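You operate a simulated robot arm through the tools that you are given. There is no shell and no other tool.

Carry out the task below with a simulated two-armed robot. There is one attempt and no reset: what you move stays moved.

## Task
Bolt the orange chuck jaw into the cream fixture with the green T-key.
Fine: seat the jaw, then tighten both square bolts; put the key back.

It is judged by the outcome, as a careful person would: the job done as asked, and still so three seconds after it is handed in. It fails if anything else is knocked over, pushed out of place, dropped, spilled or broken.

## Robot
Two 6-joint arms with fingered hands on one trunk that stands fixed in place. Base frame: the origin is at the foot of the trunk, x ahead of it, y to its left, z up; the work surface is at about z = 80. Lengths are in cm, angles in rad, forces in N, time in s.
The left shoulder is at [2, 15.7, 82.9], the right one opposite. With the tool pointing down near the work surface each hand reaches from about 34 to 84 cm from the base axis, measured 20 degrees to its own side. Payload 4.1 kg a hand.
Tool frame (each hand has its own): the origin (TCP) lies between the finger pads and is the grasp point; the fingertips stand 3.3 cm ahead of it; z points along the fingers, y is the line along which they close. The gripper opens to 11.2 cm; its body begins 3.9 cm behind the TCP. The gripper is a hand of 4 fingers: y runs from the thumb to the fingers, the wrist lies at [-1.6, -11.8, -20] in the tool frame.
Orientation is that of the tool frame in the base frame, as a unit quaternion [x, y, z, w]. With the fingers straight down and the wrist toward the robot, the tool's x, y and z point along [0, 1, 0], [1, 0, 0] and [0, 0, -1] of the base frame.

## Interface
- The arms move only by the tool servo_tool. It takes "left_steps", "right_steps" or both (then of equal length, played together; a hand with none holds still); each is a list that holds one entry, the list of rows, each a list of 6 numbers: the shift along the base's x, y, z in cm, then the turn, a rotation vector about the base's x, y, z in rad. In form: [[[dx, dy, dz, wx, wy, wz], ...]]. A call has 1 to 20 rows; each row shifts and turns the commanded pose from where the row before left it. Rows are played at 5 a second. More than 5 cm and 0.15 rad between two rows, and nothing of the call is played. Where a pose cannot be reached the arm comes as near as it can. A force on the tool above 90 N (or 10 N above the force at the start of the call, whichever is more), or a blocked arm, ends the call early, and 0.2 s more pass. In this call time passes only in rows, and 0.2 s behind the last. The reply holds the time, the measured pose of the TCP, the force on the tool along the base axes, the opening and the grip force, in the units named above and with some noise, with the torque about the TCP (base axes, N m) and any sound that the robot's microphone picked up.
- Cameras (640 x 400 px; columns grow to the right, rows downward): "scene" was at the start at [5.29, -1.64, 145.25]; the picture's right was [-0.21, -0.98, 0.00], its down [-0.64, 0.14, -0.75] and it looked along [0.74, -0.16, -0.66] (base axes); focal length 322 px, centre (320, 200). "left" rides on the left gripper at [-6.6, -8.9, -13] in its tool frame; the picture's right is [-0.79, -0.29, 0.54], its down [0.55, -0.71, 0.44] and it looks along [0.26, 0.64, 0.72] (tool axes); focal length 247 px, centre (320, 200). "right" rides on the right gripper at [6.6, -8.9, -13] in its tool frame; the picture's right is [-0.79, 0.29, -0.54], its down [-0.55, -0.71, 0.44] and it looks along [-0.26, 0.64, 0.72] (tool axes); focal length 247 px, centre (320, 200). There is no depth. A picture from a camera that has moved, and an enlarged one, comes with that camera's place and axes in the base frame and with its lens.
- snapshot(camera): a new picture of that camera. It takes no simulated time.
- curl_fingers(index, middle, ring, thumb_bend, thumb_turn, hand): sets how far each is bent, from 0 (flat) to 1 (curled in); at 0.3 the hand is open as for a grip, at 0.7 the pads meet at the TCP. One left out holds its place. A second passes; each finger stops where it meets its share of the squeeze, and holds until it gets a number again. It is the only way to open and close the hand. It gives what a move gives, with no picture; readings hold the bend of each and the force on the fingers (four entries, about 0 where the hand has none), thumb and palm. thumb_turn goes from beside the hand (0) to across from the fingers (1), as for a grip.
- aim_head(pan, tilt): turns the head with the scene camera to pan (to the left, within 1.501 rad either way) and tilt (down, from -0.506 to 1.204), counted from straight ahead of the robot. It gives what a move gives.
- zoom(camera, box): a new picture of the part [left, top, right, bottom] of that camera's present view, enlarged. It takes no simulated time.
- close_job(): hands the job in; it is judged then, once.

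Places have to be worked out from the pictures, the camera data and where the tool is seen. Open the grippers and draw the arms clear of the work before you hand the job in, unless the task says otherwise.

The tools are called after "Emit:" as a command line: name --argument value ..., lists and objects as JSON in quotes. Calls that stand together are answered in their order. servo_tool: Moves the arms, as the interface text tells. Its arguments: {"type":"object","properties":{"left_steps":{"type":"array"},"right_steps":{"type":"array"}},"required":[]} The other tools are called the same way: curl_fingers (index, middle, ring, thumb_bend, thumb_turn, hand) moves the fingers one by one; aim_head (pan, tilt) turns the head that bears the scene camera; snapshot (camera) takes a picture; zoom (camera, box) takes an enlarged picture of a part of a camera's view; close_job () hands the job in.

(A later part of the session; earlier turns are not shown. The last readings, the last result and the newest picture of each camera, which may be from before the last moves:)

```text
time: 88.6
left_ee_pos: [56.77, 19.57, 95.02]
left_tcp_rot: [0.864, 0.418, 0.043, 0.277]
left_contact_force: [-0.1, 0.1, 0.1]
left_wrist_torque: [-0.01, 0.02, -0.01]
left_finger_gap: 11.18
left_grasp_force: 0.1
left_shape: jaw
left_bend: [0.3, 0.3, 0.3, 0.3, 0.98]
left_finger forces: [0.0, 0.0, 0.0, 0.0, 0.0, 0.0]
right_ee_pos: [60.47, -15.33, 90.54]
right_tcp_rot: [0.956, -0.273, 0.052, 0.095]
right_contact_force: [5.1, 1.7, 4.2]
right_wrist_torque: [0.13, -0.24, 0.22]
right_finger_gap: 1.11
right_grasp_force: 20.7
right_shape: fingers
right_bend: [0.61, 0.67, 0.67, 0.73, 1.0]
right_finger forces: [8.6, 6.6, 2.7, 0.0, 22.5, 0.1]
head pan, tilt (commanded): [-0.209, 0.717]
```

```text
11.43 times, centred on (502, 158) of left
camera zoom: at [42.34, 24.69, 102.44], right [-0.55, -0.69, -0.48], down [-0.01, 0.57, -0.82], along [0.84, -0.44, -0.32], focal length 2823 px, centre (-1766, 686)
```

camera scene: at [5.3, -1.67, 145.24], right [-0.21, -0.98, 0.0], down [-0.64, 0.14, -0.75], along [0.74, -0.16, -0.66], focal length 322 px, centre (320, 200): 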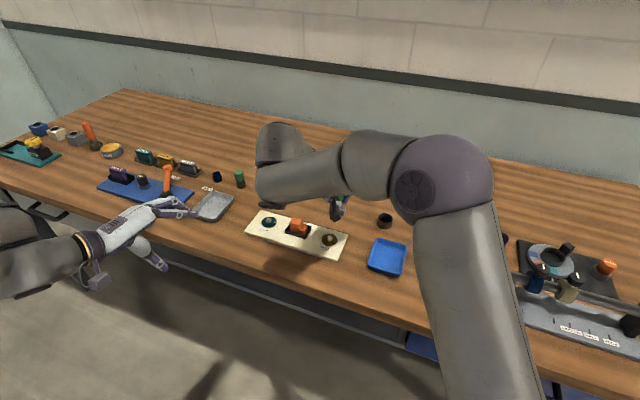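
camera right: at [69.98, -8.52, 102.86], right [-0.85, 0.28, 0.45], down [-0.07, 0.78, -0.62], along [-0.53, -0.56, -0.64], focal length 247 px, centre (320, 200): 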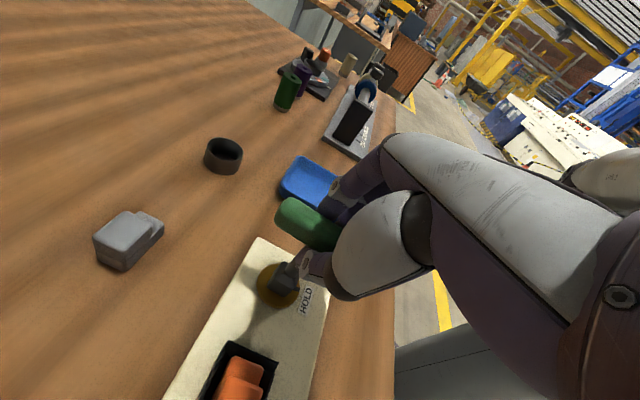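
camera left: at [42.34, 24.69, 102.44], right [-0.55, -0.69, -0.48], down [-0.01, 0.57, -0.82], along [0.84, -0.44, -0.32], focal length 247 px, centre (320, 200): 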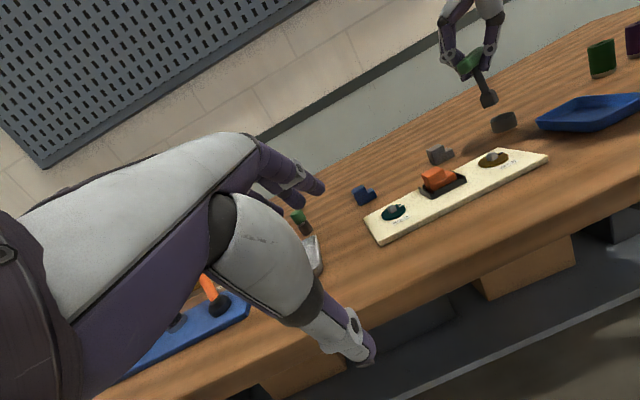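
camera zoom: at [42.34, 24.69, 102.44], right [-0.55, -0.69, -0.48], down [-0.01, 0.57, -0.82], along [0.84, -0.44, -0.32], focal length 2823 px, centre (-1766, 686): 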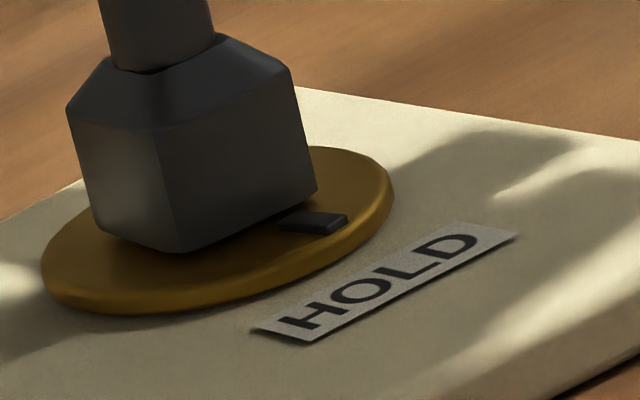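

Label direction is ≈ -213°, mark ≈ -200°; about 13° remain. I turn another 0.22 rad.

Emit:
servo_tool --right_steps '[[[0.1, -0.006, 0, 0, 0, -0.13], [0.08, -0.015, 0, 0, 0, -0.1]]]'

Emit:
zoom --camera "right" --box '[240, 250, 330, 330]'

Emit:
zoom --camera "left" --box '[485, 140, 520, 175]'

```text
time: 89.2
left_ee_pos: [56.65, 19.79, 95.0]
left_tcp_rot: [0.863, 0.42, 0.044, 0.276]
left_contact_force: [-0.3, 0.0, 0.0]
left_wrist_torque: [0.02, -0.01, 0.01]
left_finger_gap: 11.17
left_grasp_force: 0.1
left_shape: jaw
left_bend: [0.3, 0.3, 0.3, 0.3, 0.98]
left_finger forces: [0.1, 0.1, 0.1, 0.0, 0.0, 0.1]
right_ee_pos: [57.06, -16.69, 89.81]
right_tcp_rot: [0.918, -0.38, 0.046, 0.1]
right_contact_force: [14.0, 15.7, 47.5]
right_wrist_torque: [1.37, -2.43, 0.98]
right_finger_gap: 2.5
right_grasp_force: 57.1
right_shape: fingers
right_bend: [0.55, 0.67, 0.66, 0.76, 0.99]
right_finger forces: [24.0, 7.6, 3.9, 0.1, 78.7, 0.0]
right hand out of reach, approached as far as the arm can: row 1, 2
head pan, tilt (commanded): [-0.209, 0.717]
```

```text
5.00 times, centred on (285, 290) of right
camera zoom: at [67.81, -12.28, 102.19], right [-0.77, 0.47, 0.44], down [0.11, 0.78, -0.62], along [-0.63, -0.43, -0.65], focal length 1235 px, centre (495, -250)
```

zoom: 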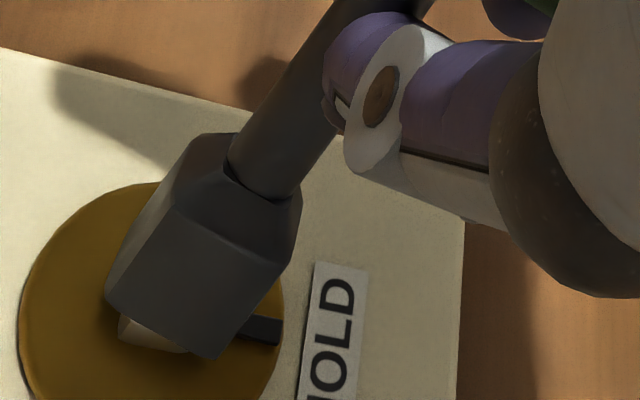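

```text
11.43 times, centred on (502, 158) of left
camera zoom: at [42.27, 24.79, 102.44], right [-0.55, -0.69, -0.48], down [-0.01, 0.57, -0.82], along [0.84, -0.44, -0.32], focal length 2823 px, centre (-1766, 686)
```

zoom: 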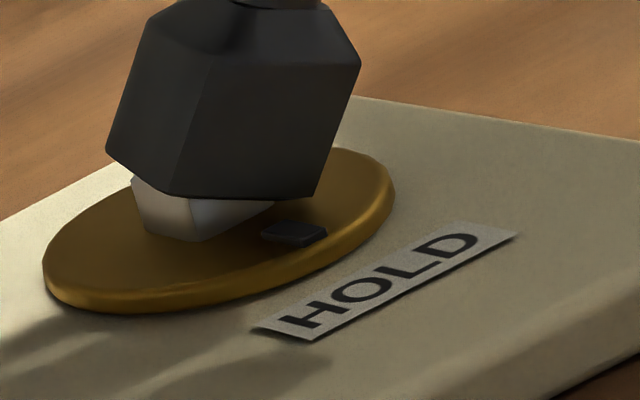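

The arm ran out of reach and dragged the hand toward -x, tilting the key. I immediately return to the last good pose by moving back +x/+y with a small counter-rotation, in gentle rows.

Emit:
servo_tool --right_steps '[[[0.9, 0.35, 0.15, 0, 0, 0.06], [0.9, 0.35, 0.2, 0, 0, 0.06], [0.8, 0.33, 0.2, 0, 0, 0.055], [0.75, 0.3, 0.15, 0, 0, 0.05]]]'

Emit:
zoom --camera "right" --box '[220, 220, 340, 330]'

Emit:
zoom --camera "left" --box '[475, 100, 525, 175]'

```text
time: 90.2
left_ee_pos: [56.79, 19.66, 94.97]
left_tcp_rot: [0.864, 0.419, 0.044, 0.276]
left_contact_force: [0.4, -1.0, 0.8]
left_wrist_torque: [0.03, -0.04, 0.03]
left_finger_gap: 11.18
left_grasp_force: 0.2
left_shape: jaw
left_bend: [0.3, 0.3, 0.3, 0.3, 0.98]
left_finger forces: [0.0, 0.0, 0.1, 0.0, 0.1, 0.1]
right_ee_pos: [60.35, -15.51, 89.99]
right_tcp_rot: [0.956, -0.274, 0.047, 0.096]
right_contact_force: [1.0, 5.2, 12.6]
right_wrist_torque: [0.18, -0.14, 0.05]
right_finger_gap: 0.82
right_grasp_force: 18.2
right_shape: fingers
right_bend: [0.61, 0.68, 0.68, 0.76, 1.0]
right_finger forces: [10.8, 4.6, 0.5, 0.1, 21.3, 0.1]
head pan, tilt (commanded): [-0.209, 0.717]
```

```text
3.64 times, centred on (280, 275) of right
camera zoom: at [69.97, -8.85, 102.05], right [-0.84, 0.28, 0.46], down [-0.07, 0.78, -0.62], along [-0.53, -0.55, -0.64], focal length 898 px, centre (466, -73)
```

zoom: 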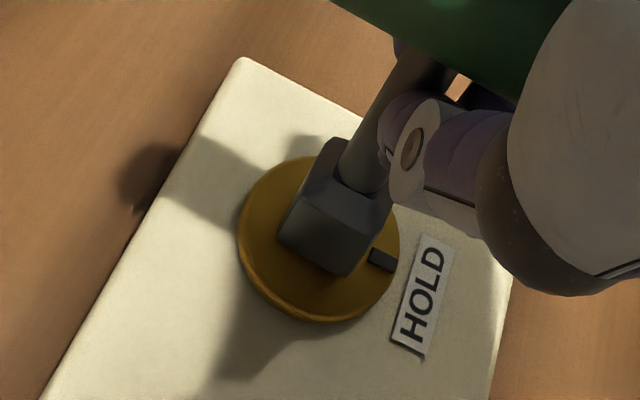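

```text
5.33 times, centred on (500, 138) of left
camera zoom: at [42.32, 24.71, 102.44], right [-0.55, -0.69, -0.48], down [-0.01, 0.57, -0.82], along [0.84, -0.44, -0.32], focal length 1317 px, centre (-640, 533)
```

zoom: 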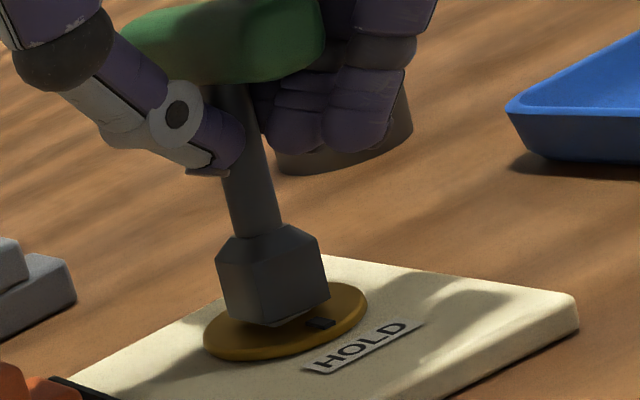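

Recovered, and the mark now points at HOLD (≈ -210° versus label ≈ -211°): the brown bolt is done. I lift the key off while backing off a few degrees within the socket's play so that the bolt isn't turned back.

Emit:
servo_tool --right_steps '[[[0, 0, 0.2, 0, 0, 0.04], [0, 0, 0.3, 0, 0, 0.04], [0, 0, 0.35, 0, 0, 0.04], [-0.05, 0, 0.4, 0, 0, 0.05]]]'

Emit:
zoom --camera "right" --box '[220, 220, 340, 330]'

Emit:
zoom --camera "left" --box '[475, 100, 525, 175]'

```text
time: 91.2
left_ee_pos: [56.82, 19.58, 94.95]
left_tcp_rot: [0.864, 0.419, 0.043, 0.276]
left_contact_force: [-0.3, 0.1, 0.7]
left_wrist_torque: [0.02, -0.03, -0.02]
left_finger_gap: 11.18
left_grasp_force: 0.1
left_shape: jaw
left_bend: [0.3, 0.3, 0.3, 0.3, 0.98]
left_finger forces: [0.0, 0.0, 0.0, 0.0, 0.1, 0.0]
right_ee_pos: [60.32, -15.35, 91.3]
right_tcp_rot: [0.975, -0.194, 0.057, 0.092]
right_contact_force: [0.7, -0.3, -2.2]
right_wrist_torque: [0.03, -0.01, 0.01]
right_finger_gap: 0.64
right_grasp_force: 13.3
right_shape: fingers
right_bend: [0.62, 0.71, 0.69, 0.75, 1.0]
right_finger forces: [9.9, 2.5, 0.0, 0.0, 13.3, 0.0]
head pan, tilt (commanded): [-0.209, 0.717]
```

```text
3.64 times, centred on (280, 275) of right
camera zoom: at [68.64, -7.21, 103.41], right [-0.88, 0.14, 0.46], down [-0.2, 0.76, -0.62], along [-0.43, -0.64, -0.64], focal length 898 px, centre (466, -73)
```

zoom: 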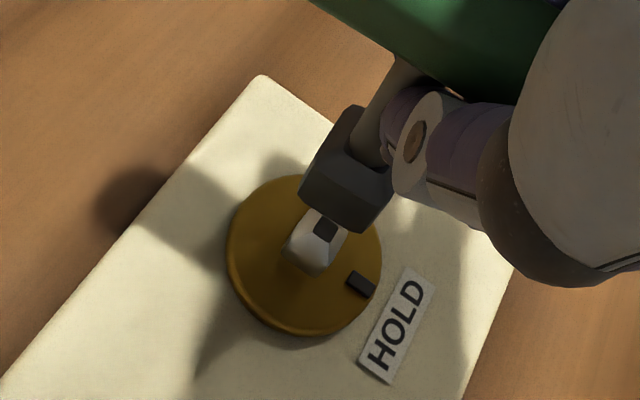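

```text
5.33 times, centred on (500, 138) of left
camera zoom: at [42.36, 24.69, 102.43], right [-0.55, -0.69, -0.48], down [-0.01, 0.57, -0.82], along [0.84, -0.44, -0.32], focal length 1317 px, centre (-640, 533)
```

zoom: 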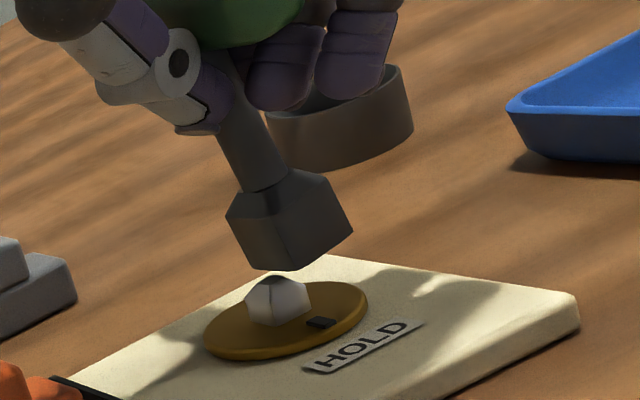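

The key is off and the brown mark sits within ~3° of HOLD. Next I check how far the hand can turn in this posture nearer the teal bolt, rising and rotating back in free air.

Emit:
servo_tool --right_steps '[[[0, 0, 0.6, 0, 0, 0.14], [0, 0, 0.6, 0, 0, 0.14], [0, 0, 0.6, 0, 0, 0.14], [0, 0, 0.6, 0, 0, 0.14], [0, 0, 0.6, 0, 0, 0.14], [0, 0, 0.6, 0, 0, 0.14], [0, 0, 0.6, 0, 0, 0.14], [0, 0, 0.5, 0, 0, 0.14], [0, 0, 0.5, 0, 0, 0.14], [0.2, 0, 0.4, 0, 0, 0.14], [0.2, 0, 0.2, 0, 0, 0.14]]]'

Emit:
snapshot --camera "scene"

Emit:
snapshot --camera "left"

```text
time: 93.6
left_ee_pos: [56.73, 19.76, 94.98]
left_tcp_rot: [0.864, 0.419, 0.044, 0.276]
left_contact_force: [0.5, -0.2, -0.6]
left_wrist_torque: [0.03, 0.0, -0.02]
left_finger_gap: 11.18
left_grasp_force: 0.0
left_shape: jaw
left_bend: [0.3, 0.3, 0.3, 0.3, 0.98]
left_finger forces: [0.0, 0.1, 0.1, 0.0, 0.0, 0.0]
right_ee_pos: [60.75, -15.35, 96.85]
right_tcp_rot: [0.834, 0.541, 0.105, 0.027]
right_contact_force: [0.2, 0.7, -1.0]
right_wrist_torque: [-0.04, 0.02, -0.02]
right_finger_gap: 0.61
right_grasp_force: 13.0
right_shape: fingers
right_bend: [0.62, 0.71, 0.69, 0.75, 1.0]
right_finger forces: [10.0, 2.3, 0.0, 0.0, 13.3, 0.0]
head pan, tilt (commanded): [-0.209, 0.717]
```

```text
taken
camera scene: at [5.3, -1.62, 145.24], right [-0.21, -0.98, 0.0], down [-0.64, 0.14, -0.75], along [0.74, -0.16, -0.66], focal length 322 px, centre (320, 200)
```

scene: 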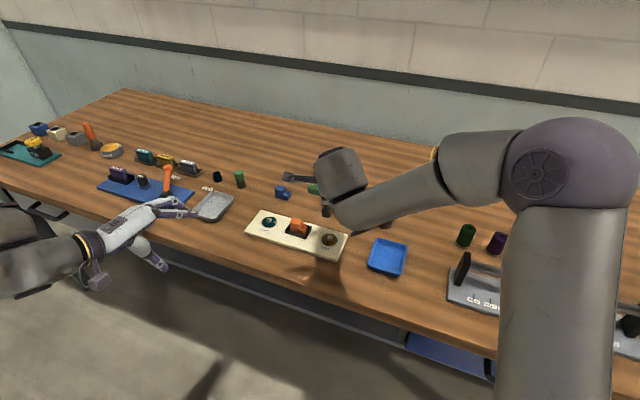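

```text
taken
camera left: at [42.35, 24.71, 102.43], right [-0.55, -0.69, -0.48], down [-0.01, 0.57, -0.82], along [0.84, -0.44, -0.32], focal length 247 px, centre (320, 200)
```

left: 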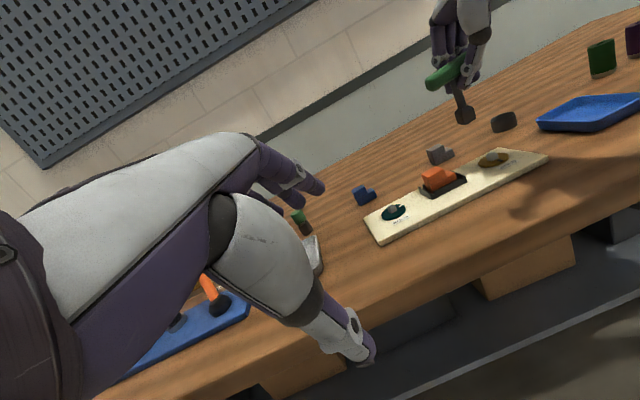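

No limit so far (yaw ≈ -23°). I continue turning slowly in place to find this posture's upper yaw limit.

Emit:
servo_tool --right_steps '[[[0, 0, 0, 0, 0, 0.12], [0, 0, 0, 0, 0, 0.12], [0, 0, 0, 0, 0, 0.12], [0, 0, 0, 0, 0, 0.12], [0, 0, 0, 0, 0, 0.12]]]'

```text
time: 94.8
left_ee_pos: [56.76, 19.76, 94.95]
left_tcp_rot: [0.864, 0.419, 0.044, 0.276]
left_contact_force: [-0.2, 0.0, 1.2]
left_wrist_torque: [0.01, -0.04, -0.02]
left_finger_gap: 11.18
left_grasp_force: 0.0
left_shape: jaw
left_bend: [0.3, 0.3, 0.3, 0.3, 0.98]
left_finger forces: [0.0, 0.0, 0.0, 0.0, 0.1, 0.0]
right_ee_pos: [60.66, -15.5, 97.04]
right_tcp_rot: [0.637, 0.763, 0.107, -0.005]
right_contact_force: [-1.0, 0.9, -1.1]
right_wrist_torque: [-0.04, -0.03, -0.04]
right_finger_gap: 0.58
right_grasp_force: 12.5
right_shape: fingers
right_bend: [0.62, 0.71, 0.69, 0.75, 1.0]
right_finger forces: [10.0, 2.4, 0.0, 0.0, 13.2, 0.1]
head pan, tilt (commanded): [-0.209, 0.717]
```

Reached +11° without limit, so this tilted posture does better than before. I push on a little further.

Emit:
servo_tool --right_steps '[[[0, 0, 0, 0, 0, 0.1], [0, 0, 0, 0, 0, 0.1], [0, 0, 0, 0, 0, 0.1], [0, 0, 0, 0, 0, 0.1]]]'

Emit:
snapshot --camera "scene"

```text
time: 95.8
left_ee_pos: [56.68, 19.69, 95.0]
left_tcp_rot: [0.864, 0.419, 0.044, 0.276]
left_contact_force: [-0.7, 0.1, 0.1]
left_wrist_torque: [0.0, 0.04, -0.01]
left_finger_gap: 11.18
left_grasp_force: 0.1
left_shape: jaw
left_bend: [0.3, 0.3, 0.3, 0.3, 0.98]
left_finger forces: [0.1, 0.0, 0.0, 0.0, 0.0, 0.0]
right_ee_pos: [60.92, -15.43, 97.34]
right_tcp_rot: [0.502, 0.859, 0.101, -0.026]
right_contact_force: [-1.0, 0.1, -2.4]
right_wrist_torque: [0.0, 0.0, -0.02]
right_finger_gap: 0.57
right_grasp_force: 12.9
right_shape: fingers
right_bend: [0.62, 0.71, 0.69, 0.75, 1.0]
right_finger forces: [10.1, 2.4, 0.0, 0.0, 13.3, 0.1]
right hand out of reach, approached as far as the arm can: row 1
head pan, tilt (commanded): [-0.209, 0.717]
```

```text
taken
camera scene: at [5.29, -1.63, 145.25], right [-0.21, -0.98, 0.0], down [-0.64, 0.14, -0.75], along [0.74, -0.16, -0.66], focal length 322 px, centre (320, 200)
```

scene: 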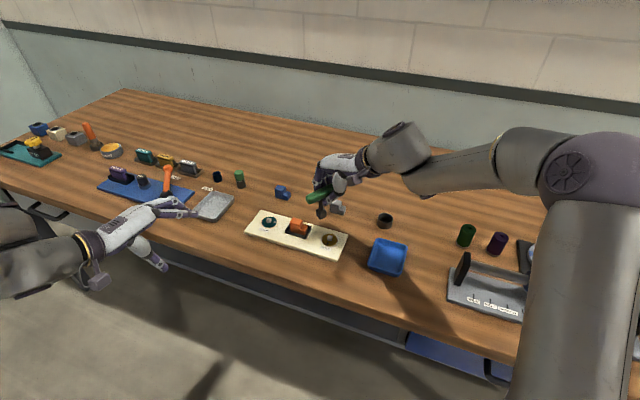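

The arm passed through its singular zone with only a tiny deviation in this tilt (now +30°). I look closely at the key in the hand and at the teal bolt before deciding how to proceed.

Emit:
zoom --camera "left" --box '[420, 20, 520, 140]'

Emit:
zoom --camera "scene" --box '[290, 150, 380, 230]'

Emit:
zoom --camera "left" --box '[370, 190, 420, 230]'

Emit:
zoom --camera "scene" --box '[258, 212, 282, 234]'

Emit:
zoom --camera "scene" --box '[310, 220, 350, 258]'

```text
3.33 times, centred on (470, 80) of left
camera zoom: at [42.34, 24.7, 102.44], right [-0.55, -0.69, -0.48], down [-0.01, 0.57, -0.82], along [0.84, -0.44, -0.32], focal length 823 px, centre (-180, 600)
```

zoom: 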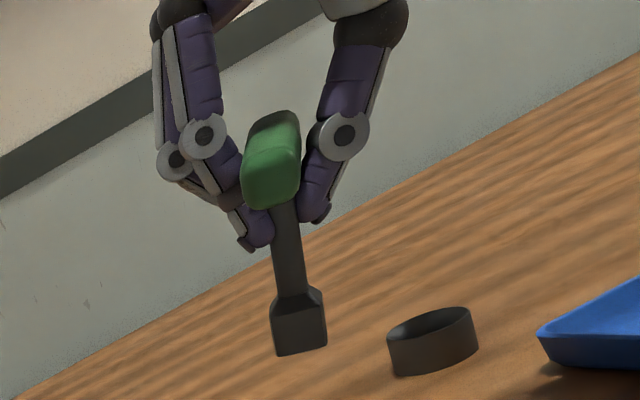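

```text
5.00 times, centred on (335, 190) of scene
camera zoom: at [5.29, -1.63, 145.25], right [-0.21, -0.98, 0.0], down [-0.64, 0.14, -0.75], along [0.74, -0.16, -0.66], focal length 1609 px, centre (245, 250)
```

zoom: 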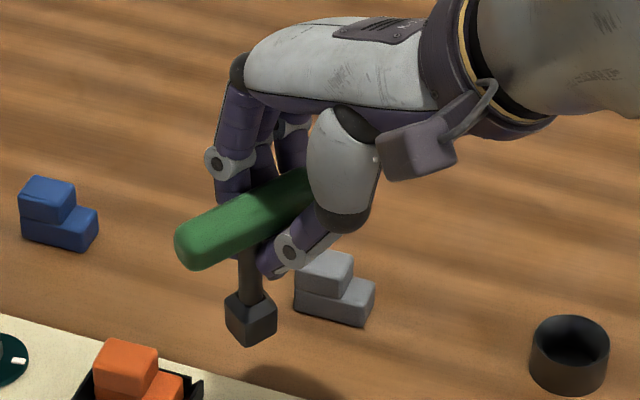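

```text
10.00 times, centred on (395, 210) of left
camera zoom: at [42.34, 24.7, 102.44], right [-0.55, -0.69, -0.48], down [-0.01, 0.57, -0.82], along [0.84, -0.44, -0.32], focal length 2470 px, centre (-430, 100)
```

zoom: 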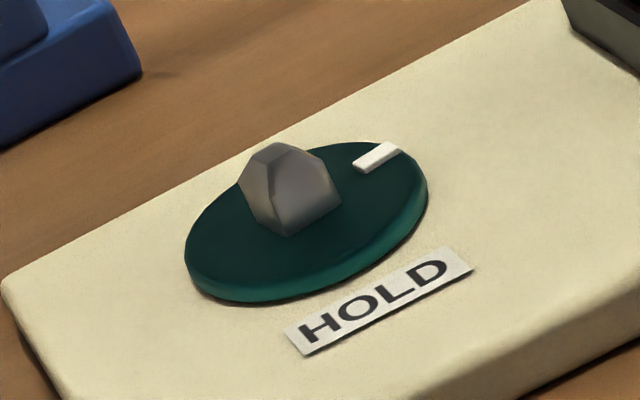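

```text
16.00 times, centred on (270, 223) of scene
camera zoom: at [5.29, -1.63, 145.25], right [-0.21, -0.98, 0.0], down [-0.64, 0.14, -0.75], along [0.74, -0.16, -0.66], focal length 5148 px, centre (1120, -168)
```

zoom: 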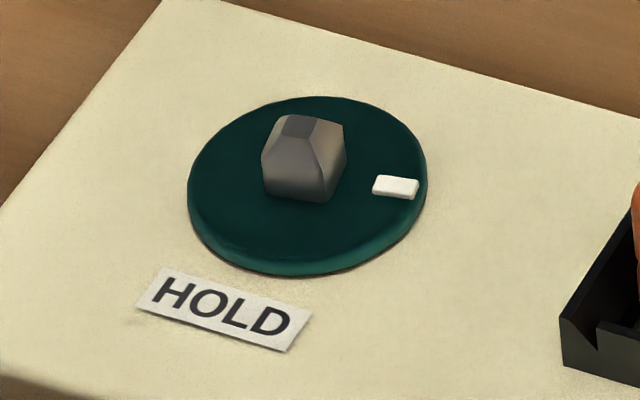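

```text
10.53 times, centred on (330, 239) of scene
camera zoom: at [5.29, -1.63, 145.25], right [-0.21, -0.98, 0.0], down [-0.64, 0.14, -0.75], along [0.74, -0.16, -0.66], focal length 3387 px, centre (215, -210)
```

zoom: 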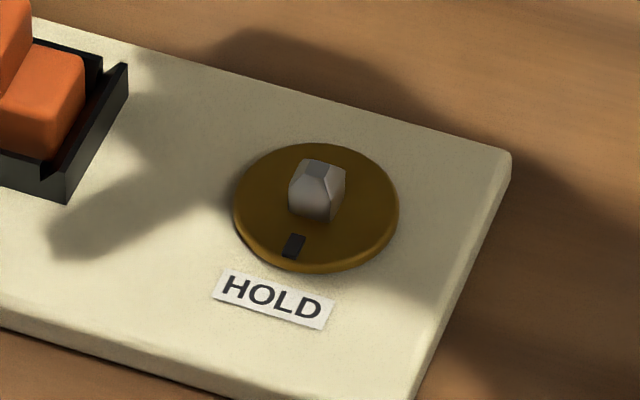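

Brown's mark points exactly at HOLD. The teal bolt's square is at ≈ -117°, its mark at ≈ -111° and HOLD at -215°, so ≈104° is needed; with the key's present angle in my hand this means yaw ≈ +59° down to ≈ -45°. I carry the key high over to the teal bolt and first rehearse the rotation in free air.

Emit:
servo_tool --right_steps '[[[1.5, 2.3, 0, 0, 0, 0], [1.6, 2.4, 0, 0, 0, 0], [1.6, 2.4, 0, 0, 0, 0], [1.6, 2.4, 0, 0, 0, 0], [1.6, 2.4, 0, 0, 0, 0], [1.5, 2.3, 0, 0, 0, 0]]]'

Emit:
snapshot --camera "scene"

Emit:
snapshot --camera "left"

```text
time: 97.2
left_ee_pos: [56.83, 19.56, 95.02]
left_tcp_rot: [0.863, 0.42, 0.045, 0.276]
left_contact_force: [-0.3, 0.1, 1.0]
left_wrist_torque: [0.04, 0.0, 0.0]
left_finger_gap: 11.2
left_grasp_force: 0.0
left_shape: jaw
left_bend: [0.3, 0.3, 0.3, 0.3, 0.98]
left_finger forces: [0.0, 0.0, 0.0, 0.0, 0.0, 0.0]
right_ee_pos: [69.78, -1.65, 96.83]
right_tcp_rot: [0.5, 0.859, 0.108, -0.025]
right_contact_force: [-0.1, -0.3, -1.7]
right_wrist_torque: [-0.03, 0.05, 0.01]
right_finger_gap: 0.58
right_grasp_force: 13.4
right_shape: fingers
right_bend: [0.62, 0.71, 0.69, 0.75, 1.0]
right_finger forces: [10.1, 2.3, 0.0, 0.0, 13.4, 0.0]
right hand out of reach, approached as far as the arm can: row 6
head pan, tilt (commanded): [-0.209, 0.717]
```

```text
taken
camera scene: at [5.28, -1.66, 145.25], right [-0.21, -0.98, 0.0], down [-0.64, 0.14, -0.75], along [0.74, -0.16, -0.66], focal length 322 px, centre (320, 200)
```

scene: 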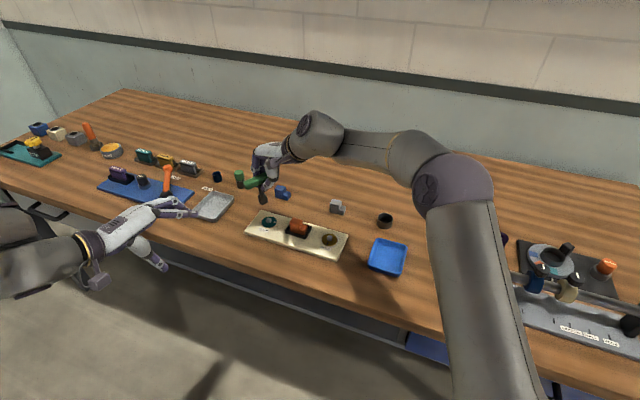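

```text
taken
camera left: at [42.34, 24.68, 102.44], right [-0.55, -0.69, -0.48], down [-0.01, 0.57, -0.82], along [0.84, -0.44, -0.32], focal length 247 px, centre (320, 200)
```

left: 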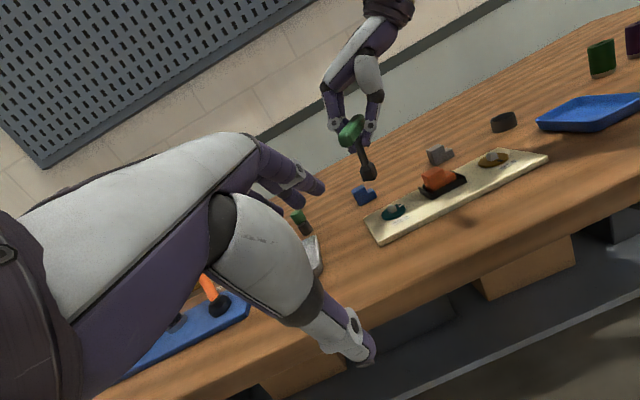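

The key hangs over the teal bolt (slightly at the reach limit at this height). I lower a bit to gain reach and rehearse the clockwise rotation through the singular zone in free air.

Emit:
servo_tool --right_steps '[[[0.3, 0.2, -1.2, 0, 0, 0], [0.4, 0.3, -1.2, 0, 0, 0], [0, 0, 0, 0, 0, -0.12], [0, 0, 0, 0, 0, -0.12], [0, 0, 0, 0, 0, -0.12]]]'

Emit:
servo_tool --right_steps '[[[0, 0, 0, 0, 0, -0.12], [0, 0, 0, 0, 0, -0.12], [0, 0, 0, 0, 0, -0.12]]]'

Emit:
snapshot --camera "scene"

```text
time: 98.4
left_ee_pos: [56.84, 19.61, 94.98]
left_tcp_rot: [0.864, 0.419, 0.043, 0.276]
left_contact_force: [-0.1, 0.3, 0.0]
left_wrist_torque: [-0.04, -0.01, 0.0]
left_finger_gap: 11.18
left_grasp_force: 0.1
left_shape: jaw
left_bend: [0.3, 0.3, 0.3, 0.3, 0.98]
left_finger forces: [0.1, 0.1, 0.0, 0.1, 0.0, 0.1]
right_ee_pos: [68.46, -5.16, 92.33]
right_tcp_rot: [0.59, 0.798, 0.123, -0.02]
right_contact_force: [0.1, -0.9, -1.2]
right_wrist_torque: [0.04, -0.04, 0.02]
right_finger_gap: 0.58
right_grasp_force: 12.3
right_shape: fingers
right_bend: [0.62, 0.71, 0.69, 0.75, 1.0]
right_finger forces: [10.1, 2.4, 0.1, 0.0, 13.3, 0.1]
right hand out of reach, approached as far as the arm can: row 3, 4, 5
head pan, tilt (commanded): [-0.209, 0.717]
```

```text
time: 99.2
left_ee_pos: [56.82, 19.63, 94.98]
left_tcp_rot: [0.864, 0.419, 0.044, 0.276]
left_contact_force: [-0.3, -0.5, 1.0]
left_wrist_torque: [-0.05, 0.0, 0.03]
left_finger_gap: 11.15
left_grasp_force: 0.0
left_shape: jaw
left_bend: [0.3, 0.3, 0.3, 0.3, 0.98]
left_finger forces: [0.0, 0.0, 0.1, 0.0, 0.0, 0.0]
right_ee_pos: [68.89, -4.38, 93.16]
right_tcp_rot: [0.691, 0.709, 0.139, -0.001]
right_contact_force: [0.0, 1.0, -0.9]
right_wrist_torque: [0.0, 0.04, 0.0]
right_finger_gap: 0.55
right_grasp_force: 12.5
right_shape: fingers
right_bend: [0.62, 0.71, 0.69, 0.75, 1.0]
right_finger forces: [9.8, 2.3, 0.1, 0.0, 13.0, 0.1]
right hand out of reach, approached as far as the arm can: row 1
head pan, tilt (commanded): [-0.209, 0.717]
```

```text
taken
camera scene: at [5.3, -1.66, 145.24], right [-0.21, -0.98, 0.0], down [-0.64, 0.14, -0.75], along [0.74, -0.16, -0.66], focal length 322 px, centre (320, 200)
```

scene: 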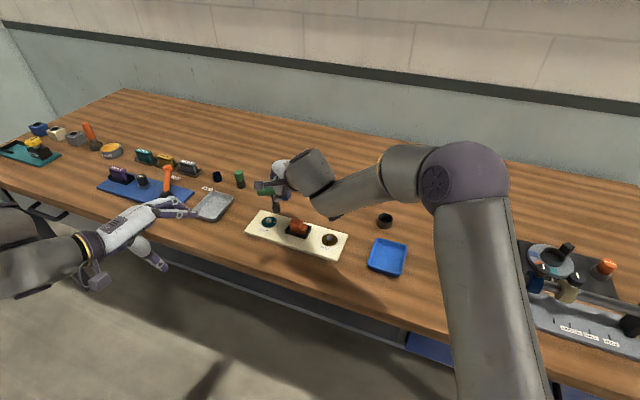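

That crossing dragged the hand 4 cm sideways, so a stroke through this zone while engaged is out. I rise, and test in free air whether a more forward-pitched hand (fingers pointing forward-down) can turn through this range smoothly.

Emit:
servo_tool --right_steps '[[[0.2, 0.5, 1.2, 0, 0, 0], [0.2, 0.5, 1.2, 0, 0, 0], [0, 0.5, 0.8, 0.005, -0.12, 0], [0, 0.5, 0.5, 0.005, -0.12, 0], [0, 0.3, 0.3, 0.005, -0.12, 0], [0, 0, 0, 0.005, -0.12, 0], [0, 0, 0, 0.005, -0.12, 0]]]'

Emit:
snapshot --camera "scene"

Emit:
snapshot --camera "left"

```text
time: 100.8
left_ee_pos: [56.75, 19.62, 95.05]
left_tcp_rot: [0.864, 0.419, 0.042, 0.276]
left_contact_force: [0.1, -0.3, 0.9]
left_wrist_torque: [0.02, -0.02, -0.02]
left_finger_gap: 11.18
left_grasp_force: 0.0
left_shape: jaw
left_bend: [0.3, 0.3, 0.3, 0.3, 0.98]
left_finger forces: [0.0, 0.1, 0.0, 0.0, 0.1, 0.1]
right_ee_pos: [69.19, 3.25, 100.27]
right_tcp_rot: [0.632, 0.668, 0.335, 0.204]
right_contact_force: [1.0, 0.0, -1.9]
right_wrist_torque: [-0.02, 0.0, 0.0]
right_finger_gap: 0.56
right_grasp_force: 12.5
right_shape: fingers
right_bend: [0.62, 0.71, 0.69, 0.75, 1.0]
right_finger forces: [9.6, 2.2, 0.0, 0.0, 13.3, 0.0]
right hand out of reach, approached as far as the arm can: row 6, 7
head pan, tilt (commanded): [-0.209, 0.717]
```

```text
taken
camera scene: at [5.29, -1.66, 145.24], right [-0.21, -0.98, 0.0], down [-0.64, 0.14, -0.75], along [0.74, -0.16, -0.66], focal length 322 px, centre (320, 200)
```

scene: 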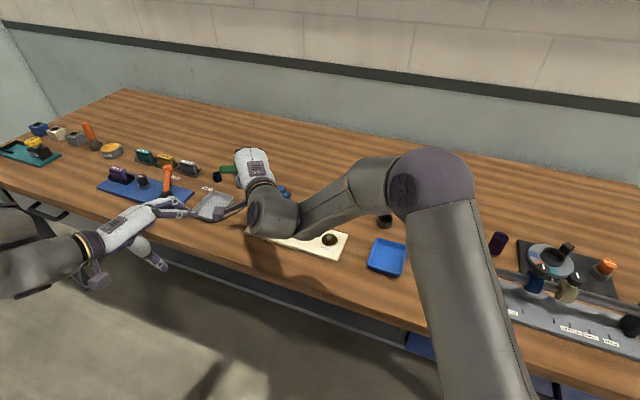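

```text
taken
camera left: at [42.35, 24.68, 102.44], right [-0.55, -0.69, -0.48], down [-0.01, 0.57, -0.82], along [0.84, -0.44, -0.32], focal length 247 px, centre (320, 200)
```

left: 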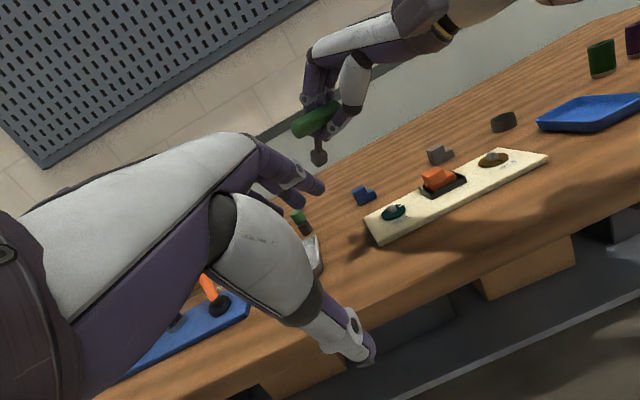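

Forward pitch makes reach worse and brings the wrist near the other hand, so I undo it smoothly, coming back down over the teal bolt at a yaw of about -20°, well inside the good range.

Emit:
servo_tool --right_steps '[[[0.1, -0.7, -0.8, -0.004, 0.1, -0.04], [0.1, -0.7, -0.8, -0.004, 0.1, -0.05], [0.1, -0.7, -0.8, -0.004, 0.1, -0.06], [0.1, -0.7, -0.8, -0.004, 0.1, -0.07], [0.1, -0.7, -0.8, -0.004, 0.1, -0.08], [0.1, -0.7, -0.8, -0.004, 0.1, -0.08]]]'

Emit:
snapshot --camera "scene"

Emit:
zoom --camera "left" --box '[300, 60, 460, 240]'

```text
time: 102.2
left_ee_pos: [56.69, 19.61, 95.02]
left_tcp_rot: [0.864, 0.42, 0.043, 0.276]
left_contact_force: [0.0, -1.1, -0.3]
left_wrist_torque: [0.03, 0.02, 0.03]
left_finger_gap: 11.18
left_grasp_force: 0.0
left_shape: jaw
left_bend: [0.3, 0.3, 0.3, 0.3, 0.98]
left_finger forces: [0.0, 0.0, 0.0, 0.0, 0.0, 0.1]
right_ee_pos: [69.83, -1.08, 95.43]
right_tcp_rot: [0.806, 0.58, 0.103, 0.057]
right_contact_force: [1.6, 0.4, -0.9]
right_wrist_torque: [0.02, 0.05, 0.05]
right_finger_gap: 0.54
right_grasp_force: 12.8
right_shape: fingers
right_bend: [0.62, 0.71, 0.69, 0.75, 1.0]
right_finger forces: [9.8, 2.1, 0.1, 0.0, 12.6, 0.0]
head pan, tilt (commanded): [-0.209, 0.717]
```

```text
taken
camera scene: at [5.29, -1.66, 145.24], right [-0.21, -0.98, 0.0], down [-0.64, 0.14, -0.75], along [0.74, -0.16, -0.66], focal length 322 px, centre (320, 200)
```

scene: 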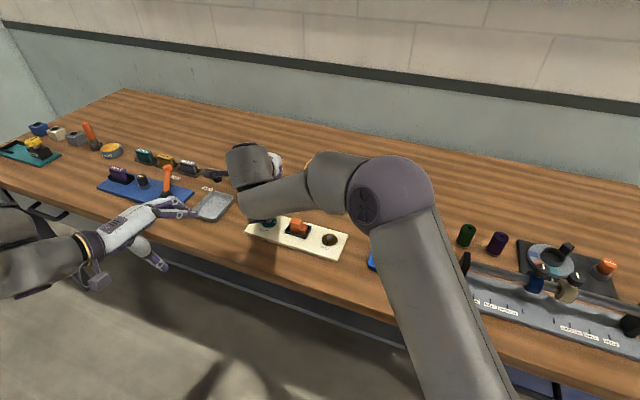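

```text
2.22 times, centred on (380, 150) of left
camera zoom: at [42.34, 24.68, 102.44], right [-0.55, -0.69, -0.48], down [-0.01, 0.57, -0.82], along [0.84, -0.44, -0.32], focal length 549 px, centre (187, 311)
```

zoom: 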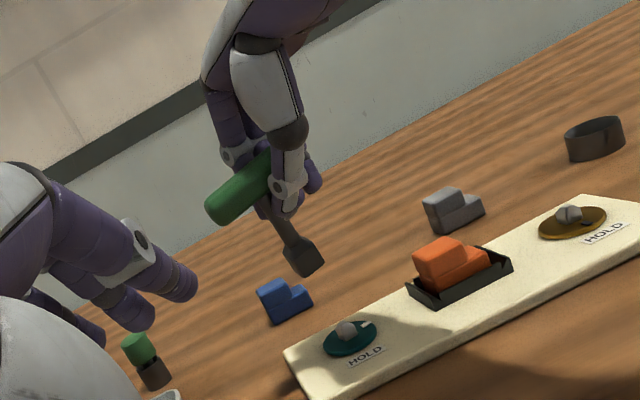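

Back over the teal bolt at yaw ≈ -18°. I zoom in to measure the key's lean and position here.

Emit:
zoom --camera "left" --box '[345, 90, 425, 220]'

Emit:
zoom --camera "scene" --box '[240, 150, 310, 235]'

Emit:
zoom --camera "right" --box '[180, 180, 360, 340]'

```text
3.08 times, centred on (385, 155) of left
camera zoom: at [42.34, 24.68, 102.44], right [-0.55, -0.69, -0.48], down [-0.01, 0.57, -0.82], along [0.84, -0.44, -0.32], focal length 760 px, centre (120, 338)
```

zoom: 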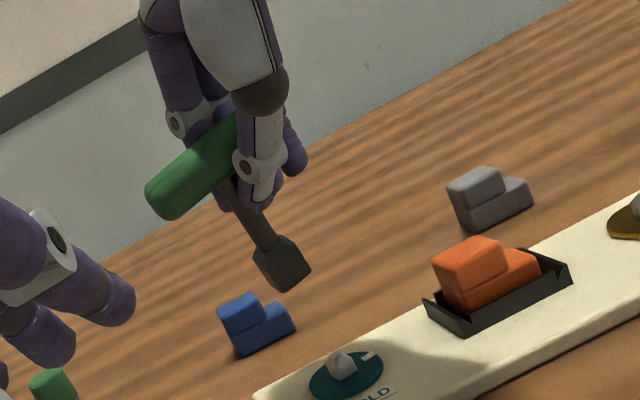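

```text
4.71 times, centred on (275, 192) of scene
camera zoom: at [5.29, -1.66, 145.24], right [-0.21, -0.98, 0.0], down [-0.64, 0.14, -0.75], along [0.74, -0.16, -0.66], focal length 1514 px, centre (532, 235)
```

zoom: 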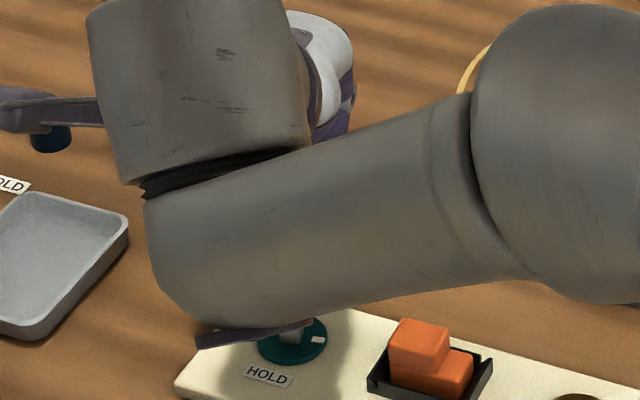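

```text
2.50 times, centred on (270, 260) of right
camera zoom: at [60.45, 7.73, 106.77], right [-0.1, -0.86, 0.51], down [-0.73, -0.28, -0.63], along [0.68, -0.43, -0.59], focal length 617 px, centre (445, 50)
```

zoom: 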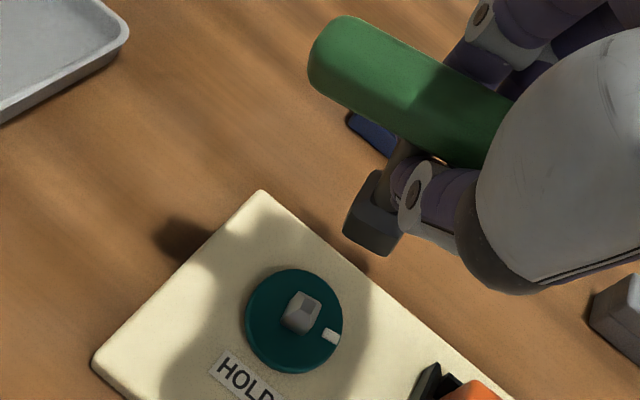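

The scene view is blocked here, so I use the left and hand cameras. I zoom on the key in both to solve its lean.

Emit:
zoom --camera "left" --box '[370, 145, 396, 188]'

Emit:
zoom --camera "right" --box '[215, 200, 315, 320]'

```text
9.30 times, centred on (383, 166) of left
camera zoom: at [42.34, 24.68, 102.44], right [-0.55, -0.69, -0.48], down [-0.01, 0.57, -0.82], along [0.84, -0.44, -0.32], focal length 2298 px, centre (-266, 512)
```

zoom: 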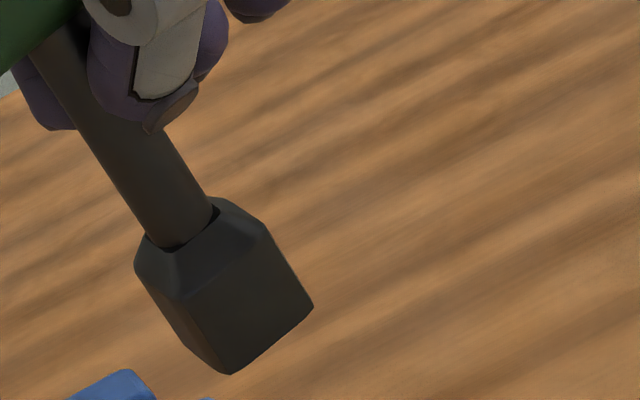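

```text
3.33 times, centred on (265, 260) of right
camera zoom: at [60.45, 7.73, 106.77], right [-0.1, -0.86, 0.51], down [-0.73, -0.28, -0.63], along [0.68, -0.43, -0.59], focal length 823 px, centre (503, 0)
```

zoom: 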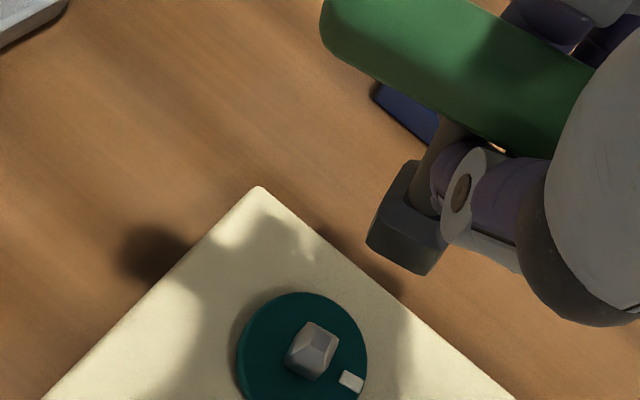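

I need a sharper look at the socket in the hand view.

Emit:
zoom --camera "right" --box '[255, 225, 315, 290]'

```text
6.15 times, centred on (285, 258) of right
camera zoom: at [60.45, 7.73, 106.77], right [-0.1, -0.86, 0.51], down [-0.73, -0.28, -0.63], along [0.68, -0.43, -0.59], focal length 1520 px, centre (535, -154)
```

zoom: 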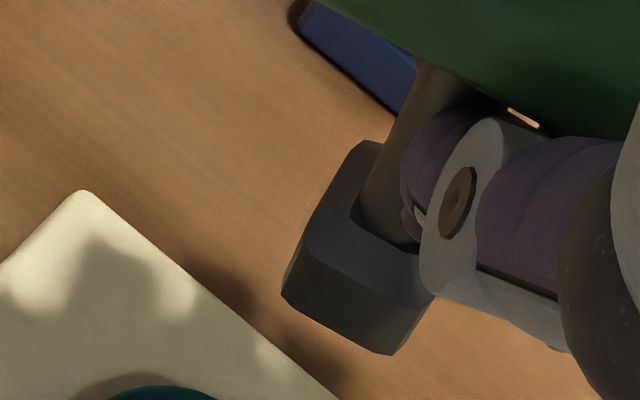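

The lean is mostly along these two cameras' lines of sight, so I need another angle. I shift the left hand further left/forward (clear of the table) so its camera looks at the teal bolt from a different azimuth.

Emit:
servo_tool --left_steps '[[[2.6, 2.0, -0.1, 0, 0, -0.044], [2.6, 2.0, -0.1, 0, 0, -0.044], [2.6, 2.0, -0.1, 0, 0, -0.044], [2.6, 2.0, -0.1, 0, 0, -0.044]]]'

Emit:
snapshot --camera "left"

Emit:
snapshot --camera "scene"

```text
time: 103.2
left_ee_pos: [67.41, 27.82, 94.3]
left_tcp_rot: [0.897, 0.342, 0.019, 0.279]
left_contact_force: [0.0, 0.7, 0.2]
left_wrist_torque: [0.01, 0.0, 0.01]
left_finger_gap: 11.18
left_grasp_force: 0.1
left_shape: jaw
left_bend: [0.3, 0.3, 0.3, 0.3, 0.98]
left_finger forces: [0.0, 0.0, 0.1, 0.1, 0.1, 0.0]
right_ee_pos: [69.82, -1.05, 95.39]
right_tcp_rot: [0.806, 0.58, 0.103, 0.057]
right_contact_force: [0.3, -0.1, -1.4]
right_wrist_torque: [0.0, 0.02, 0.0]
right_finger_gap: 0.54
right_grasp_force: 12.4
right_shape: fingers
right_bend: [0.62, 0.71, 0.69, 0.75, 1.0]
right_finger forces: [9.9, 2.1, 0.0, 0.0, 12.8, 0.0]
head pan, tilt (commanded): [-0.209, 0.717]
```

```text
taken
camera left: at [54.15, 35.21, 101.78], right [-0.66, -0.58, -0.48], down [0.09, 0.57, -0.82], along [0.75, -0.58, -0.32], focal length 247 px, centre (320, 200)
```

left: 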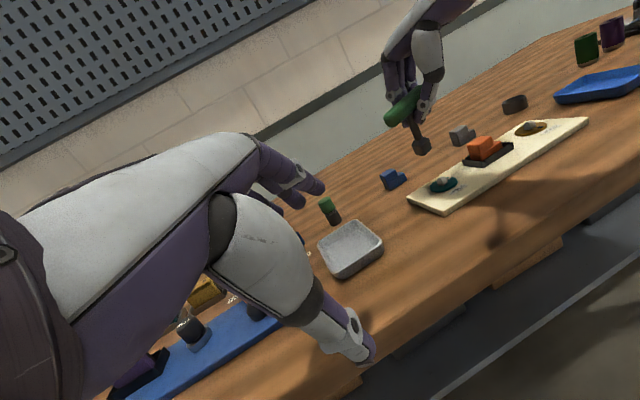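

```text
taken
camera scene: at [5.25, -1.66, 145.25], right [-0.21, -0.98, 0.0], down [-0.64, 0.14, -0.75], along [0.74, -0.16, -0.66], focal length 322 px, centre (320, 200)
```

scene: 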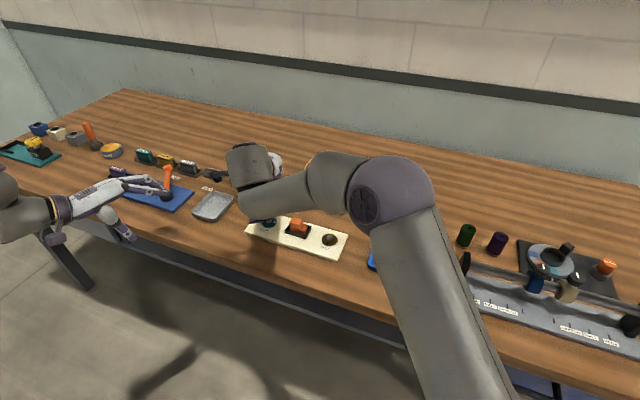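

Good: the left camera now sees the key and teal bolt from about -66° azimuth. I zoom in for measurement.

Emit:
zoom --camera "left" --box '[395, 100, 465, 200]'

Emit:
zoom --camera "left" --box '[400, 115, 440, 165]'

```text
4.00 times, centred on (430, 150) of left
camera zoom: at [54.15, 35.21, 101.78], right [-0.66, -0.58, -0.48], down [0.09, 0.57, -0.82], along [0.75, -0.58, -0.32], focal length 988 px, centre (-120, 400)
```

zoom: 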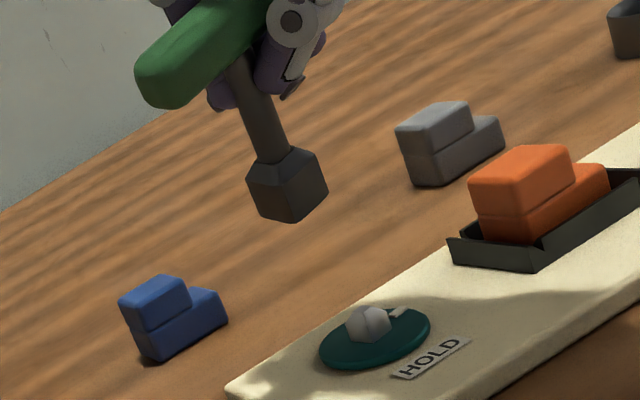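

```text
8.00 times, centred on (420, 140) of left
camera zoom: at [54.15, 35.21, 101.78], right [-0.66, -0.58, -0.48], down [0.09, 0.57, -0.82], along [0.75, -0.58, -0.32], focal length 1976 px, centre (-480, 680)
```

zoom: 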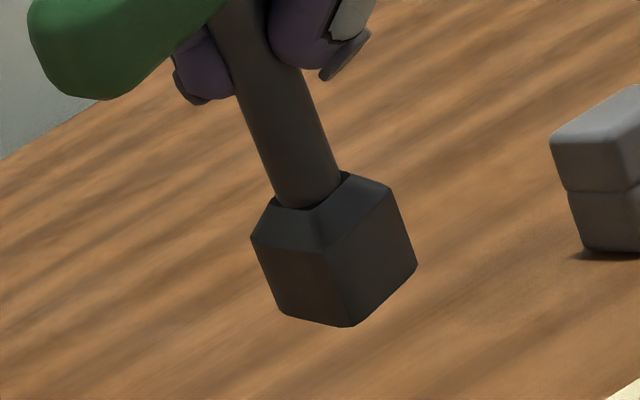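

Combining the views gives a lean of ≈ (0.10, -0.205), about 13°. I rotate the hand by (0.205, 0.10, 0) to stand the key upright and re-check.

Emit:
servo_tool --right_steps '[[[0, 0, 0, 0.1025, 0.05, 0], [0, 0, 0, 0.1025, 0.05, 0]]]'

Emit:
zoom --camera "left" --box '[395, 100, 465, 200]'

Emit:
zoom --camera "right" --box '[215, 200, 315, 320]'

Emit:
zoom --camera "scene" --box '[240, 150, 310, 235]'

```text
time: 103.8
left_ee_pos: [67.39, 27.59, 94.3]
left_tcp_rot: [0.897, 0.342, 0.019, 0.279]
left_contact_force: [0.2, 0.1, -0.2]
left_wrist_torque: [0.0, 0.0, 0.02]
left_finger_gap: 11.16
left_grasp_force: 0.0
left_shape: jaw
left_bend: [0.3, 0.3, 0.3, 0.3, 0.98]
left_finger forces: [0.0, 0.0, 0.0, 0.0, 0.1, 0.0]
right_ee_pos: [69.84, -0.91, 95.46]
right_tcp_rot: [0.812, 0.568, 0.121, -0.056]
right_contact_force: [0.1, 0.2, -1.4]
right_wrist_torque: [-0.01, 0.02, 0.01]
right_finger_gap: 0.57
right_grasp_force: 12.6
right_shape: fingers
right_bend: [0.62, 0.71, 0.69, 0.75, 1.0]
right_finger forces: [9.9, 2.0, 0.1, 0.1, 12.8, 0.0]
head pan, tilt (commanded): [-0.209, 0.717]
```

```text
4.00 times, centred on (430, 150) of left
camera zoom: at [54.18, 35.2, 101.77], right [-0.66, -0.58, -0.48], down [0.09, 0.57, -0.82], along [0.75, -0.58, -0.32], focal length 988 px, centre (-120, 400)
```

zoom: 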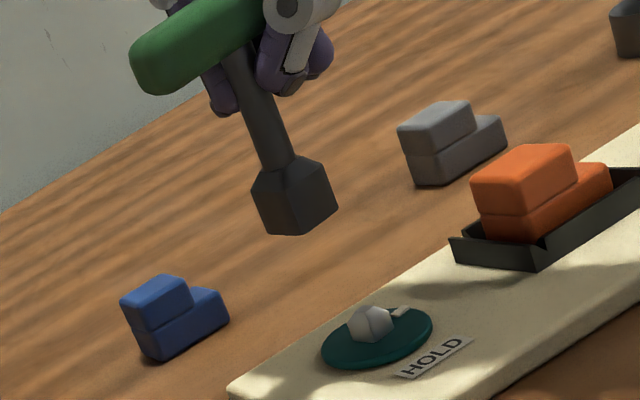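

```text
3.33 times, centred on (265, 260) of right
camera zoom: at [61.72, 5.1, 109.29], right [-0.06, -0.94, 0.33], down [-0.79, -0.16, -0.6], along [0.61, -0.29, -0.73], focal length 823 px, centre (503, 0)
```

zoom: 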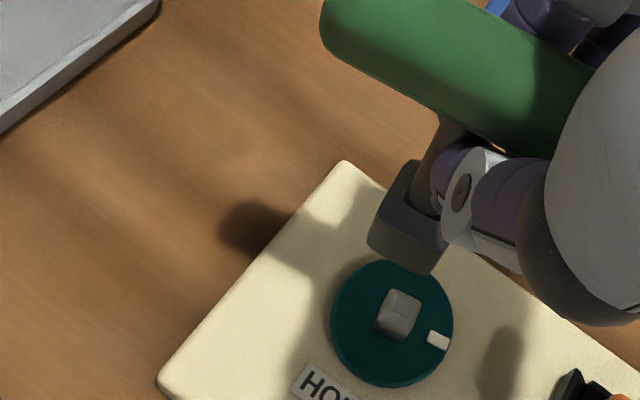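

```text
4.71 times, centred on (275, 192) of scene
camera zoom: at [5.29, -1.63, 145.24], right [-0.21, -0.98, 0.0], down [-0.64, 0.14, -0.75], along [0.74, -0.16, -0.66], focal length 1514 px, centre (532, 235)
```

zoom: 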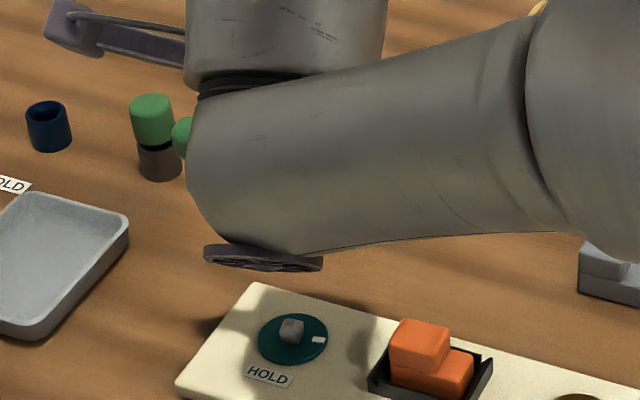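

Both cameras agree well on the bolt position (≈70.46, -1.0), so I zoom in finely on the socket's bottom corners in each view to place the key.

Emit:
zoom --camera "left" --box '[410, 115, 450, 165]'

Emit:
zoom --camera "right" --box '[250, 230, 320, 310]'

```text
8.00 times, centred on (430, 140) of left
camera zoom: at [54.18, 35.2, 101.77], right [-0.66, -0.58, -0.48], down [0.09, 0.57, -0.82], along [0.75, -0.58, -0.32], focal length 1976 px, centre (-560, 680)
```

zoom: 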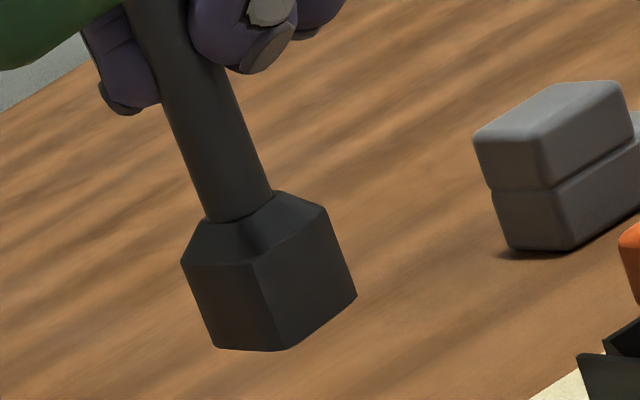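

```text
5.00 times, centred on (285, 270) of right
camera zoom: at [61.72, 5.1, 109.29], right [-0.06, -0.94, 0.33], down [-0.79, -0.16, -0.6], along [0.61, -0.29, -0.73], focal length 1235 px, centre (495, -150)
```

zoom: 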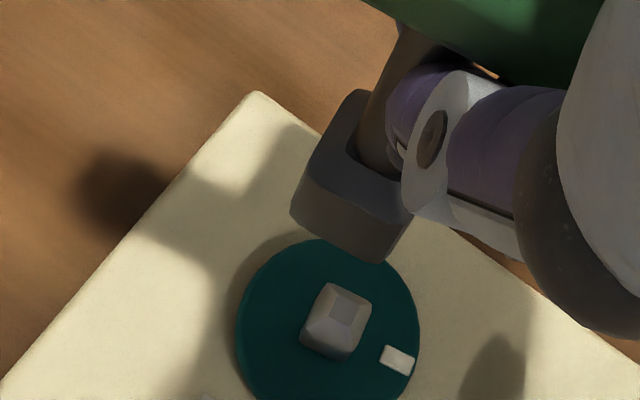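

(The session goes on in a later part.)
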